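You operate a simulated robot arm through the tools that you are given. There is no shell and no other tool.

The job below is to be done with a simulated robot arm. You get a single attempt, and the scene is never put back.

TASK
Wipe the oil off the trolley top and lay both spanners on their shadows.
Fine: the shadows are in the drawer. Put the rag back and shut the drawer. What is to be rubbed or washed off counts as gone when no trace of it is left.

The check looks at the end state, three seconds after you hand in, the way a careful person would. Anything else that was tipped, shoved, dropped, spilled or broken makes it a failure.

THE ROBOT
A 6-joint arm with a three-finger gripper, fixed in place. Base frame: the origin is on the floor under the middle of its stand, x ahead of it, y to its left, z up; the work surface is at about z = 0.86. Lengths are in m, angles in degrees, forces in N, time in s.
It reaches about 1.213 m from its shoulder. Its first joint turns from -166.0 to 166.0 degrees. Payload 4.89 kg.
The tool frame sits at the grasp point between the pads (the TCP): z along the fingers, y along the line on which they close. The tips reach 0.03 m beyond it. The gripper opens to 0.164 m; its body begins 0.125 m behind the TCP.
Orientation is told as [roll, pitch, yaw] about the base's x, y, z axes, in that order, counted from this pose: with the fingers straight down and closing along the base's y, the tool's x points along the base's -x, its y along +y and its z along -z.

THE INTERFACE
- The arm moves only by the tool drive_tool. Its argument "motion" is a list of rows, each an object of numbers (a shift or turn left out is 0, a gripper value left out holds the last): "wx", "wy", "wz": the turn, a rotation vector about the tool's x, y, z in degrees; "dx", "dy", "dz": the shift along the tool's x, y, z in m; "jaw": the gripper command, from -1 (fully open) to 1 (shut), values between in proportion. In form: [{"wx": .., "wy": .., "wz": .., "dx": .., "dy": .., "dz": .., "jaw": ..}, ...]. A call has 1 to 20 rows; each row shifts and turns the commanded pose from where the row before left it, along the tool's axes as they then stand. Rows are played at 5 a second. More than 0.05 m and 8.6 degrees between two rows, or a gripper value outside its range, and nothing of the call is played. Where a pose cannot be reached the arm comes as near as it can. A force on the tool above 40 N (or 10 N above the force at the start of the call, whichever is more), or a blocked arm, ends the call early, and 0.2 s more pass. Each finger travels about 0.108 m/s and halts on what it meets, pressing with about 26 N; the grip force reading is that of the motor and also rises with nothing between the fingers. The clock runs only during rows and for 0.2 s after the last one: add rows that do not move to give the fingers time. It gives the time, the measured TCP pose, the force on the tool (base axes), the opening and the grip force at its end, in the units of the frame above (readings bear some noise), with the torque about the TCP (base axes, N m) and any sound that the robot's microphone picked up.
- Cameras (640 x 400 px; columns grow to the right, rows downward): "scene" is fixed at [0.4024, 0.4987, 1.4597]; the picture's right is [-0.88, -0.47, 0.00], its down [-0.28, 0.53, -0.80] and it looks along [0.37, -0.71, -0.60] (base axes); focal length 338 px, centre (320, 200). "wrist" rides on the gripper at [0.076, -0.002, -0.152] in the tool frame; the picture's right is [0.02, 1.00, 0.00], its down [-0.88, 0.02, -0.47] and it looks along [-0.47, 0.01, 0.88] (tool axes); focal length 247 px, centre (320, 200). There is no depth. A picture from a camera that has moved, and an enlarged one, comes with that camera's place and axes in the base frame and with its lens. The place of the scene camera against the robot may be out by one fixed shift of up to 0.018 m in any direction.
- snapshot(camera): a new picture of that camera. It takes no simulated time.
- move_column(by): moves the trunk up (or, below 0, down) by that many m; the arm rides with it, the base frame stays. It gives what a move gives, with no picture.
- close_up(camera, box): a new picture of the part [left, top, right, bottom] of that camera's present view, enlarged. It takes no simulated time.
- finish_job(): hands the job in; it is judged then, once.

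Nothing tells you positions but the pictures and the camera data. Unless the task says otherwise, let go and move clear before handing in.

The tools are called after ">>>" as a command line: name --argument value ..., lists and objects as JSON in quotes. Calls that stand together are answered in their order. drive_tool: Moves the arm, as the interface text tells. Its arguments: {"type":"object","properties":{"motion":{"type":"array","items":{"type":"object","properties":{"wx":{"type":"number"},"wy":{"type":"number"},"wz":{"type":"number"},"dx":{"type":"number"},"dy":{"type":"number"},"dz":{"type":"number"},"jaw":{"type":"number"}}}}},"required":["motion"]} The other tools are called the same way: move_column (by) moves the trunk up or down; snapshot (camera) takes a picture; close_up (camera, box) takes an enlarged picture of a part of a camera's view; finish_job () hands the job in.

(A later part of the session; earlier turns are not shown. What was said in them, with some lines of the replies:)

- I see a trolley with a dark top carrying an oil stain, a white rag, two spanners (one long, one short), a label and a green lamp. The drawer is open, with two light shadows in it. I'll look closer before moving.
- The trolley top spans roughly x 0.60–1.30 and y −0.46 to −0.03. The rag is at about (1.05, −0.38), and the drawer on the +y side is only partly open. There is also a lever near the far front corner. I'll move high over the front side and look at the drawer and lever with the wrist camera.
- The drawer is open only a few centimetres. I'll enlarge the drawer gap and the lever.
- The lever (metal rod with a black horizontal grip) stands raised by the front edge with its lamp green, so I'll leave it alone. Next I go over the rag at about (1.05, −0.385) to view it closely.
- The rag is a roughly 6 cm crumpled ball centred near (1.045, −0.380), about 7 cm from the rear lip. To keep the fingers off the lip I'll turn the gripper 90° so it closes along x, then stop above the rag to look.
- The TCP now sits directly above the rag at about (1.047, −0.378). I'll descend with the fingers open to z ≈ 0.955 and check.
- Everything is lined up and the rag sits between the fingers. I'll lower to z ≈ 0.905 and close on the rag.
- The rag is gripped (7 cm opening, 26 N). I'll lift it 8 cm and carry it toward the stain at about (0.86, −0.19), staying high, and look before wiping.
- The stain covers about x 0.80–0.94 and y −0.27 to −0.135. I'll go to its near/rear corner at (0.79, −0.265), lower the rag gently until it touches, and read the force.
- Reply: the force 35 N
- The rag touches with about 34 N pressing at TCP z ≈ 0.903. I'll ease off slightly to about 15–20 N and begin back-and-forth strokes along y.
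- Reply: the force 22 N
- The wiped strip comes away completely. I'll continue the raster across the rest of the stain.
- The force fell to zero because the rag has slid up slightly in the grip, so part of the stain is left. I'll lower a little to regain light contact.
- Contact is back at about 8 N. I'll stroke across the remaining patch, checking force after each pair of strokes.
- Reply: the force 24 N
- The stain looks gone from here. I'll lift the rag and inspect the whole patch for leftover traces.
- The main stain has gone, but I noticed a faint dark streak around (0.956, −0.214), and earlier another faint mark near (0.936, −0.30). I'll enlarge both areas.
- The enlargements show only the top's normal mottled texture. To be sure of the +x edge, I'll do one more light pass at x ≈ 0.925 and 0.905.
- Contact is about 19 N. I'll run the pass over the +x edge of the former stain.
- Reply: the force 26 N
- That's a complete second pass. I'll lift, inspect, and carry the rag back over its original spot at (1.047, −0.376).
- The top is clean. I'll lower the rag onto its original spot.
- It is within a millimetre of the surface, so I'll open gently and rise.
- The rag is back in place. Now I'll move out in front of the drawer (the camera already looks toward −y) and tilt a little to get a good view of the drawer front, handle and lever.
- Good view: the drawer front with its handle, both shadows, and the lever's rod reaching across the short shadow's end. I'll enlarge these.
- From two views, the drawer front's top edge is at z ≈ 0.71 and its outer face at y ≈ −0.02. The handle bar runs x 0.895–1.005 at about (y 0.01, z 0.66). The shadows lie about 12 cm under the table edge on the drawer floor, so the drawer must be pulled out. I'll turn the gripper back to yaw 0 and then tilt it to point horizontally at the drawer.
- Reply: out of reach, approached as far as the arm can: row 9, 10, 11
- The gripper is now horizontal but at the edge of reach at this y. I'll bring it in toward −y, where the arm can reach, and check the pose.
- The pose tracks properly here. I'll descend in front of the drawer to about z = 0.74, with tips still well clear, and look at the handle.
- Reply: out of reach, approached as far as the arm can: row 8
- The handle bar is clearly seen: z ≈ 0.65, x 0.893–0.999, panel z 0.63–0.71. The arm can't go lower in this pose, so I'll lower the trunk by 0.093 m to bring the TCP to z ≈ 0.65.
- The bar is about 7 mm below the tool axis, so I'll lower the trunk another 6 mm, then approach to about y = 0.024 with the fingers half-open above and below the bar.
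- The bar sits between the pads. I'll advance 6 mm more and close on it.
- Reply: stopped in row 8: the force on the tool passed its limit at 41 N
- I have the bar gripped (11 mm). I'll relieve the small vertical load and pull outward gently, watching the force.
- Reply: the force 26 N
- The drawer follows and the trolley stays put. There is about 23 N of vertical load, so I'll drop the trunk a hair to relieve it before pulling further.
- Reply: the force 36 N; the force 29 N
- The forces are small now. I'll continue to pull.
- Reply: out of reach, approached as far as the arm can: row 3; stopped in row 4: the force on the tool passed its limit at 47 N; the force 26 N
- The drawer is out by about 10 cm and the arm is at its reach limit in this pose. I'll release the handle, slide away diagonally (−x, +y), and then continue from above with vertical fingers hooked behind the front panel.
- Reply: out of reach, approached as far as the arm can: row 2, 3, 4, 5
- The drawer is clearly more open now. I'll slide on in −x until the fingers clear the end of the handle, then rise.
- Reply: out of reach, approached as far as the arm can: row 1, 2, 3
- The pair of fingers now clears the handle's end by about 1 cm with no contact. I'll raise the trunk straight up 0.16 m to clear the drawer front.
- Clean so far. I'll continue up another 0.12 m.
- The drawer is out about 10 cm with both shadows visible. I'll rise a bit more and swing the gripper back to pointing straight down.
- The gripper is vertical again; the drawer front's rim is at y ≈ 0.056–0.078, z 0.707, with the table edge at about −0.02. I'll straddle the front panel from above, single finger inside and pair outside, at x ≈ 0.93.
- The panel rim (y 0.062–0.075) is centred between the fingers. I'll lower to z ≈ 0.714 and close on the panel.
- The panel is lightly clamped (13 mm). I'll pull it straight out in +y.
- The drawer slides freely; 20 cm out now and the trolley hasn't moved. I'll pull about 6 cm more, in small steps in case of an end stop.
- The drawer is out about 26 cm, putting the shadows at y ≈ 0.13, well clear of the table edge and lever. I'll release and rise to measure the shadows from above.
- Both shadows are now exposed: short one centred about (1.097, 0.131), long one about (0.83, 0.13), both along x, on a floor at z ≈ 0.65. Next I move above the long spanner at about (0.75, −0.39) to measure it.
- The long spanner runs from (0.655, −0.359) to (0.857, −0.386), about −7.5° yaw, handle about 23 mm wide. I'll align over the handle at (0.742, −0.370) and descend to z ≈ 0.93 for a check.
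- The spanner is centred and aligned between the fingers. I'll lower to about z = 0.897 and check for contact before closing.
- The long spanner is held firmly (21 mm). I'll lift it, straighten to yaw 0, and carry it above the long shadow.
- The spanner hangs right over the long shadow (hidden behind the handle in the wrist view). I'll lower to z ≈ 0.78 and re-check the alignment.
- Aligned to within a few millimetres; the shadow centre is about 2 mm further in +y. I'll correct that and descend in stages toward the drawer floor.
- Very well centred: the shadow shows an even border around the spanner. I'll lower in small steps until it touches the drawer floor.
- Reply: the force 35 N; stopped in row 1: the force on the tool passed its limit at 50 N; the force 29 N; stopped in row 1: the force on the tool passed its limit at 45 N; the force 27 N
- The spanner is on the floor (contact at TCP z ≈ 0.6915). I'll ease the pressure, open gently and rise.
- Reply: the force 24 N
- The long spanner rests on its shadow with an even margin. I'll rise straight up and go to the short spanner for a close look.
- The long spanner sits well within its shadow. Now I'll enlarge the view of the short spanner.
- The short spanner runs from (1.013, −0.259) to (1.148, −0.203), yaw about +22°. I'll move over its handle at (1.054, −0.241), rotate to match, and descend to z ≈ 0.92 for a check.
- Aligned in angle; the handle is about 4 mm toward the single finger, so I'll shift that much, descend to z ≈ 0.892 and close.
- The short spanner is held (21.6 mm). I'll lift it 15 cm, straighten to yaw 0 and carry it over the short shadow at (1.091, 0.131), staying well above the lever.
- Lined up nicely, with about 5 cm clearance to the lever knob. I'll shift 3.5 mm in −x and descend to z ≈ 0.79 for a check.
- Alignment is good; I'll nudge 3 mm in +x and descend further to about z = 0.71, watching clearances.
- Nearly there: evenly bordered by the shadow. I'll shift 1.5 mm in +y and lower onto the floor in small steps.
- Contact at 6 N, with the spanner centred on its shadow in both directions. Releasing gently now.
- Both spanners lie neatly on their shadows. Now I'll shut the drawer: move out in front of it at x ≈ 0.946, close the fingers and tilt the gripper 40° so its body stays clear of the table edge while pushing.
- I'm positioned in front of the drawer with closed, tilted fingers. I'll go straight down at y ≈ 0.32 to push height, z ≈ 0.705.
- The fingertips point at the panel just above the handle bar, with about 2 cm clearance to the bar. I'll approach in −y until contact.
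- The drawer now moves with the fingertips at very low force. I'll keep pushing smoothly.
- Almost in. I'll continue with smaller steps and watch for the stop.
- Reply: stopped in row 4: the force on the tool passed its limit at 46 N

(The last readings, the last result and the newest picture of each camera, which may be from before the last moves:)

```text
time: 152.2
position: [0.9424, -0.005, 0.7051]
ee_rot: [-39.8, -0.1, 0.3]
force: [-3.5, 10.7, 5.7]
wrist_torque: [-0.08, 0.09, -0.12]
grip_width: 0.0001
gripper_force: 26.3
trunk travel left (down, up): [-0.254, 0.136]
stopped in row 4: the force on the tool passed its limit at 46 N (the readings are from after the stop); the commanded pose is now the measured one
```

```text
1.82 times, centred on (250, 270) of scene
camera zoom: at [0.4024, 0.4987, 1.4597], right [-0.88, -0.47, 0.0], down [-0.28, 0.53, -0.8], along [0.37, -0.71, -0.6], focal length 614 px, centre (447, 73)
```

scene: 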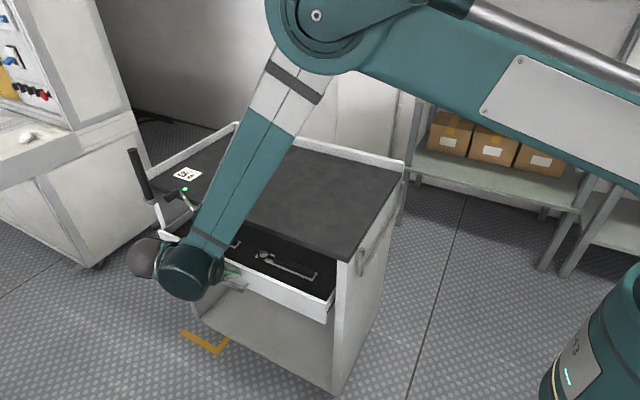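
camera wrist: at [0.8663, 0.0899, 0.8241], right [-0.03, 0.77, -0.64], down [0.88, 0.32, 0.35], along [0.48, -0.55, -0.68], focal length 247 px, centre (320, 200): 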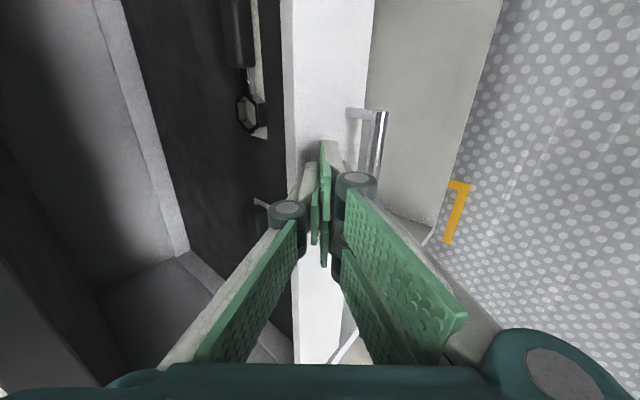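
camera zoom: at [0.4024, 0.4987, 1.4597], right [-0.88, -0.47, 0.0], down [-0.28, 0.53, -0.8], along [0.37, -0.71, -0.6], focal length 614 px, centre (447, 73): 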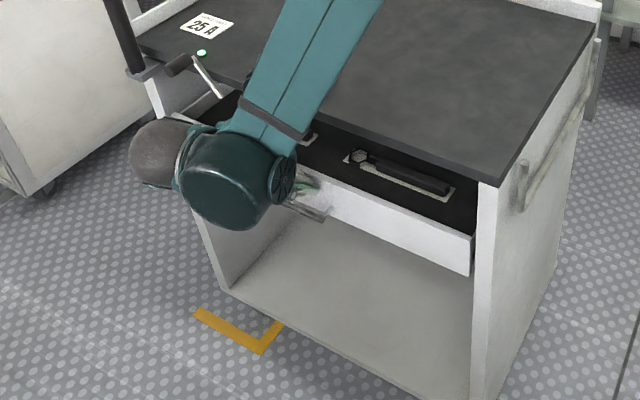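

The drawer has hit its stop (force spike), back at the position it had at the start. I'll back off and compare against the first pictures to make sure it is fully shut.

>>> drive_tool --motion '[{"dy": 0.00766, "dz": -0.00643}, {"dy": 0.0153, "dz": -0.01286}, {"dy": 0.023, "dz": -0.0193}, {"dy": 0.023, "dz": -0.0193}, {"dy": 0.023, "dz": -0.0193}, {"dy": 0.023, "dz": -0.0193}, {}]'

>>> snapshot --camera "wrist"

>>> snapshot --camera "scene"

```text
time: 153.8
position: [0.9429, 0.1432, 0.7046]
ee_rot: [-39.9, 0.0, 0.3]
force: [0.0, -0.3, -0.2]
wrist_torque: [0.0, 0.0, 0.0]
grip_width: 0.0
gripper_force: 26.0
trunk travel left (down, up): [-0.254, 0.136]
```

```text
taken
camera wrist: at [0.8657, 0.2379, 0.8244], right [-0.03, 0.77, -0.64], down [0.88, 0.32, 0.35], along [0.48, -0.55, -0.68], focal length 247 px, centre (320, 200)
```

wrist: 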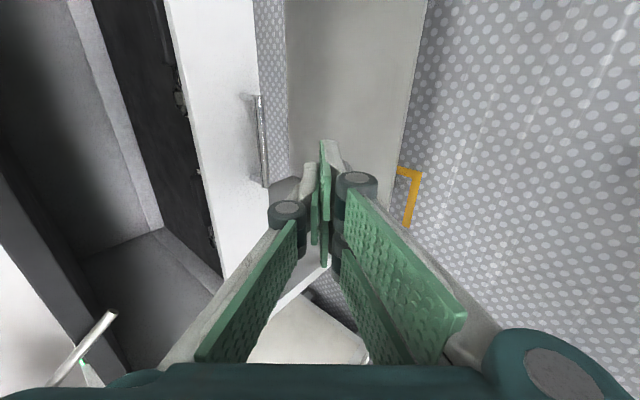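

```text
taken
```

scene: 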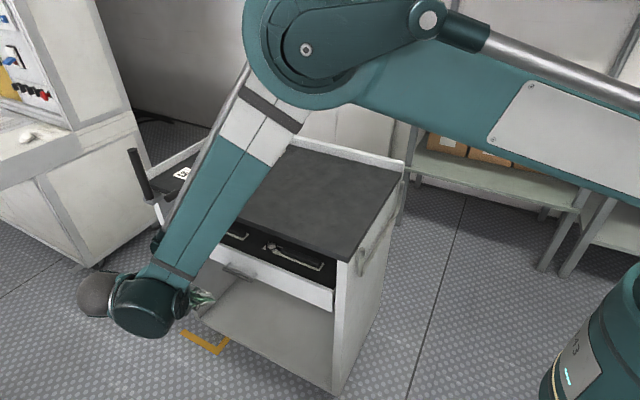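

>>> drive_tool --motion '[{"dy": 0.023, "dz": -0.0193}, {"dy": 0.023, "dz": -0.0193}, {"dy": -0.0276, "dz": -0.0329}, {"dy": -0.0276, "dz": -0.0329}, {"dy": -0.0276, "dz": -0.0329}, {"dy": -0.0276, "dz": -0.0329}, {"dy": -0.0276, "dz": -0.0329}, {"dy": -0.0276, "dz": -0.0329}, {"dy": -0.0276, "dz": -0.0329}, {"dy": -0.0276, "dz": -0.0329}, {}]'

>>> drive_tool --motion '[{"wx": -8.0}, {"wx": -8.0}, {"wx": -8.0}, {"wx": -8.0}, {"wx": -7.9}, {"wz": 8.1818}, {"wz": 8.1818}, {"wz": 8.1818}, {"wz": 8.1818}, {"wz": 8.1818}, {"wz": 8.1818}, {"wz": 8.1818}, {"wz": 8.1818}, {"wz": 8.1818}, {"wz": 8.1818}, {"wz": 8.1818}, {}]'

>>> snapshot --camera "wrist"

>>> snapshot --camera "scene"

```text
time: 156.2
position: [0.9439, 0.2053, 1.0525]
ee_rot: [-39.8, 0.0, 0.3]
force: [0.5, 0.3, 0.4]
wrist_torque: [0.1, -0.03, 0.08]
grip_width: 0.0
gripper_force: 26.2
trunk travel left (down, up): [-0.254, 0.136]
```

```text
time: 159.8
position: [0.9419, 0.2036, 1.0489]
ee_rot: [-0.1, 0.1, -89.7]
force: [-0.5, 0.5, 0.3]
wrist_torque: [0.02, 0.0, 0.01]
grip_width: 0.0
gripper_force: 25.4
trunk travel left (down, up): [-0.254, 0.136]
```

```text
taken
camera wrist: at [0.9402, 0.2778, 1.2031], right [1.0, 0.03, 0.0], down [0.02, -0.88, 0.47], along [0.01, -0.47, -0.88], focal length 247 px, centre (320, 200)
```

wrist: 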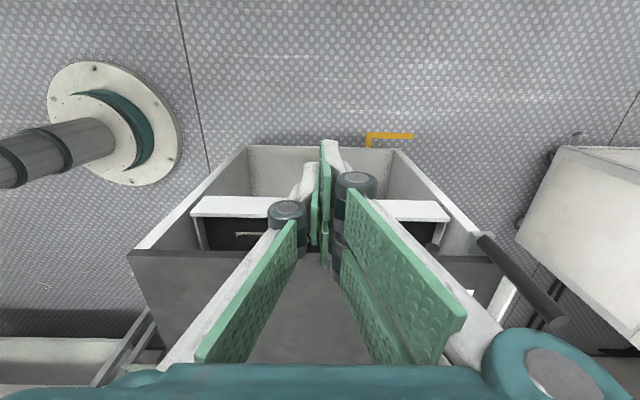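

```text
taken
```

scene: 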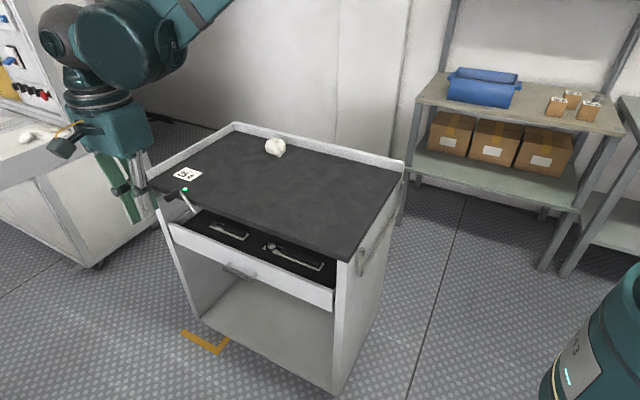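

The drawer looks the same as at the start. I'll enlarge to compare its front edge with the first picture, and check the lever and label.

>>> close_up --camera "scene" --box '[160, 200, 350, 320]'

>>> close_up --camera "scene" --box '[120, 110, 420, 300]'

>>> close_up --camera "wrist" --box '[120, 140, 280, 260]'

```text
3.33 times, centred on (255, 260) of scene
camera zoom: at [0.4024, 0.4987, 1.4597], right [-0.88, -0.47, 0.0], down [-0.28, 0.53, -0.8], along [0.37, -0.71, -0.6], focal length 1126 px, centre (537, 0)
```

zoom: 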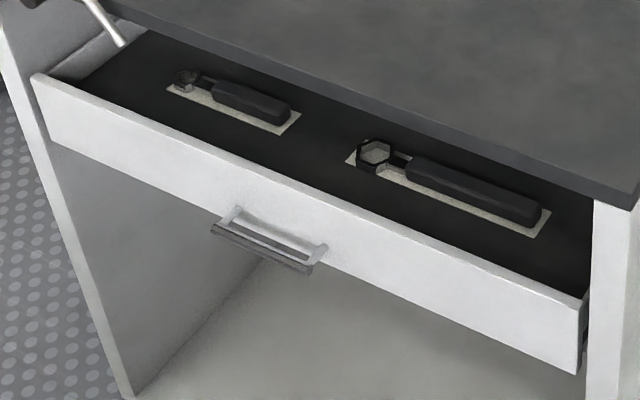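

```text
2.11 times, centred on (270, 205) of scene
camera zoom: at [0.4024, 0.4987, 1.4597], right [-0.88, -0.47, 0.0], down [-0.28, 0.53, -0.8], along [0.37, -0.71, -0.6], focal length 711 px, centre (425, 190)
```

zoom: 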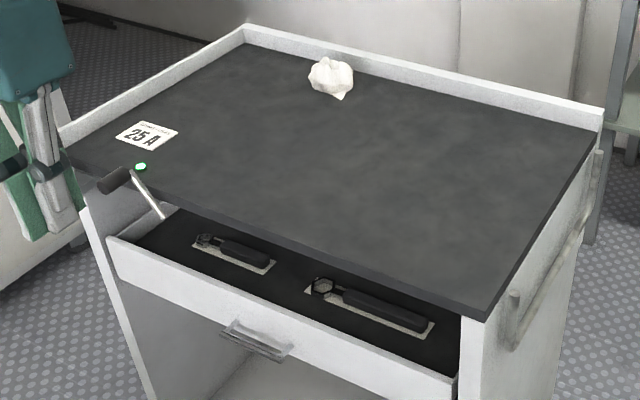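

```text
3.33 times, centred on (200, 200) of wrist
camera zoom: at [0.9402, 0.2778, 1.2031], right [1.0, 0.03, 0.0], down [0.02, -0.88, 0.47], along [0.01, -0.47, -0.88], focal length 823 px, centre (720, 200)
```

zoom: 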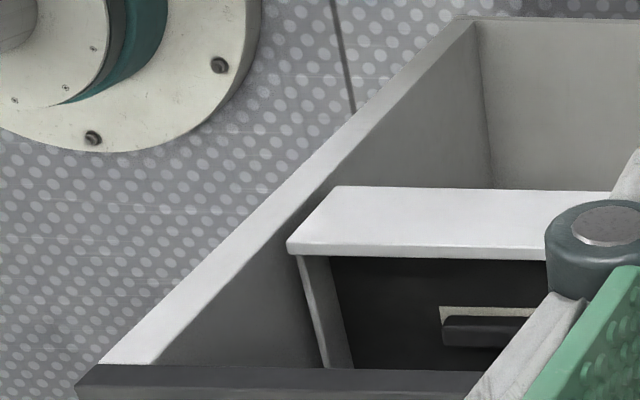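

The drawer front matches its original position and is flush with the cabinet sides (y ≈ −0.03), so it is shut. I'll shift the camera sideways to confirm the spanners didn't slide when the drawer met its stop.

>>> drive_tool --motion '[{"dy": 0.04, "dx": 0.015}, {"dy": 0.04, "dx": 0.015}, {"dy": 0.04, "dx": 0.015}, {"dy": 0.03}, {}]'

>>> close_up --camera "wrist" --box '[100, 170, 320, 290]'

>>> drive_tool --motion '[{"dy": -0.045}, {"dy": -0.045}, {"dy": -0.045}, {"dy": -0.045}, {"dy": -0.045}, {"dy": -0.045}, {"dy": -0.045}, {"dy": -0.03}, {}]'

>>> close_up --camera "wrist" --box '[320, 170, 540, 290]'

>>> snapshot --camera "wrist"

```text
time: 161.0
position: [1.0943, 0.2503, 1.0491]
ee_rot: [0.0, 0.1, -89.7]
force: [0.3, 0.3, -0.5]
wrist_torque: [-0.02, 0.06, 0.0]
grip_width: 0.0
gripper_force: 26.4
trunk travel left (down, up): [-0.254, 0.136]
```

```text
2.91 times, centred on (210, 230) of wrist
camera zoom: at [1.093, 0.3254, 1.203], right [1.0, 0.03, 0.0], down [0.02, -0.88, 0.47], along [0.01, -0.47, -0.88], focal length 718 px, centre (640, 113)
```

zoom: 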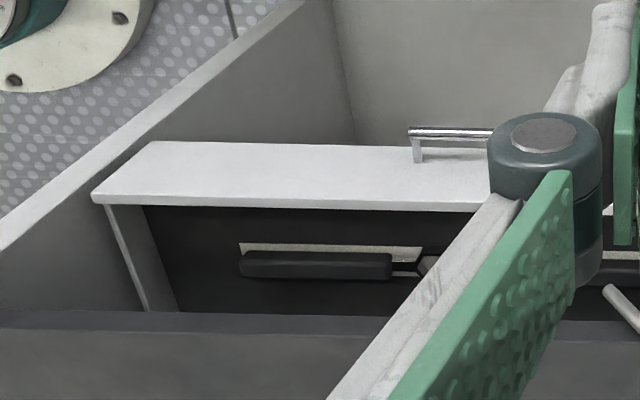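

```text
time: 163.0
position: [0.7506, 0.2434, 1.0508]
ee_rot: [0.0, 0.1, -89.6]
force: [-1.6, 0.1, 0.7]
wrist_torque: [0.03, -0.13, -0.01]
grip_width: 0.0003
gripper_force: 26.6
trunk travel left (down, up): [-0.254, 0.136]
```

```text
2.91 times, centred on (430, 230) of wrist
camera zoom: at [0.7481, 0.3185, 1.2048], right [1.0, 0.03, 0.0], down [0.02, -0.88, 0.47], along [0.01, -0.47, -0.88], focal length 718 px, centre (0, 113)
```

zoom: 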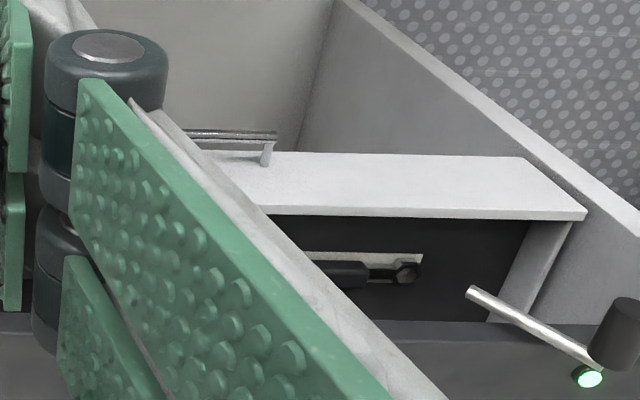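

```text
taken
camera wrist: at [0.7481, 0.3185, 1.2048], right [1.0, 0.03, 0.0], down [0.02, -0.88, 0.47], along [0.01, -0.47, -0.88], focal length 247 px, centre (320, 200)
```

wrist: 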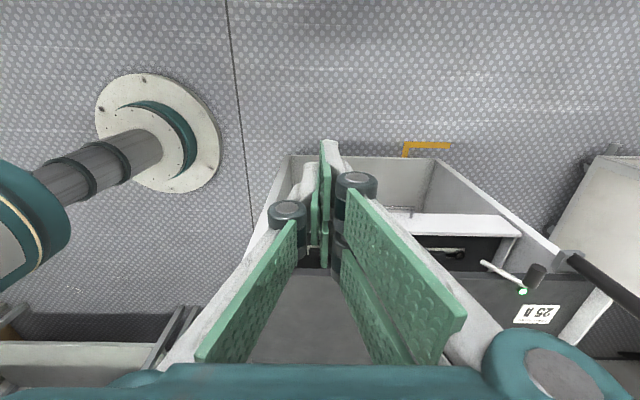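

Both spanners are still centred on their shadows, and the lever, lamp and label are untouched. I'll take one last overall look before handing in.

>>> drive_tool --motion '[{"dz": -0.04, "jaw": 0.6}, {"dz": -0.04}, {}, {}, {}, {}]'

>>> snapshot --camera "scene"

>>> close_up --camera "scene" --box '[200, 120, 400, 245]'

```text
time: 164.4
position: [0.7486, 0.2464, 1.1317]
ee_rot: [0.0, 0.1, -89.7]
force: [0.1, 0.2, -0.5]
wrist_torque: [-0.01, -0.02, 0.01]
grip_width: 0.033
gripper_force: 0.0
trunk travel left (down, up): [-0.254, 0.136]
```

```text
taken
```

scene: 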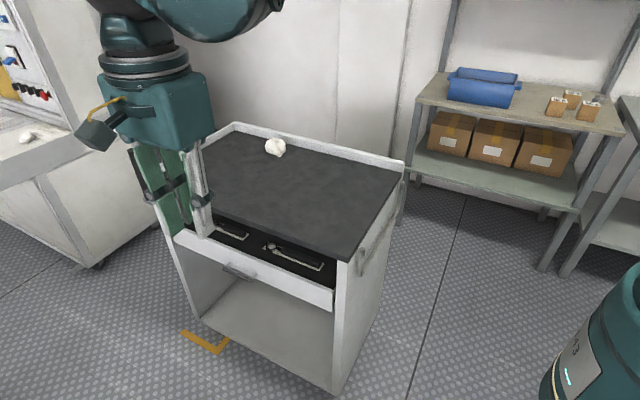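

```text
3.20 times, centred on (300, 182) of scene
camera zoom: at [0.4024, 0.4987, 1.4597], right [-0.88, -0.47, 0.0], down [-0.28, 0.53, -0.8], along [0.37, -0.71, -0.6], focal length 1081 px, centre (384, 256)
```

zoom: 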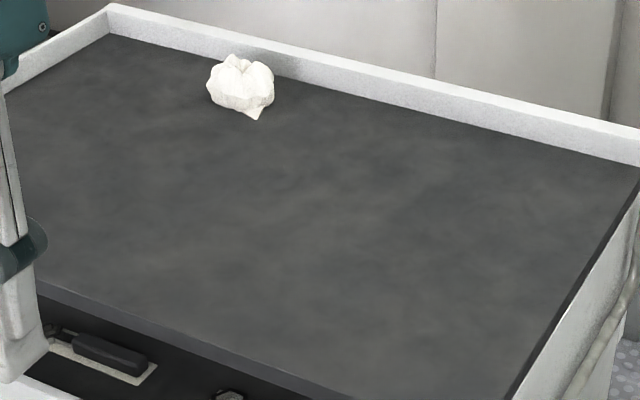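

The trolley top is clean and the rag is back in its place. Both spanners lie on their shadows, the drawer is shut and the arm is clear, so I'm handing in.

>>> finish_job

```text
The job is handed in.
```

The job is done and handed in; I haven't seen the result of the check.

- **Oil:** I wiped the stain off the trolley top in two passes. Close-up pictures afterwards showed no trace of it.
- **Rag:** It is back within about 5 mm of where it started.
- **Spanners:** Both lie centred on their shadows in the drawer. I looked again after shutting it and neither had slid.
- **Drawer:** It is pushed in to its stop and sits flush with the cabinet sides. It sat in the same place before I opened it.

The lever, its green lamp and the "25 A" label look the same in the last pictures as in the first. The trolley has not moved. The gripper is empty, and the arm is parked above the floor in front of the trolley.
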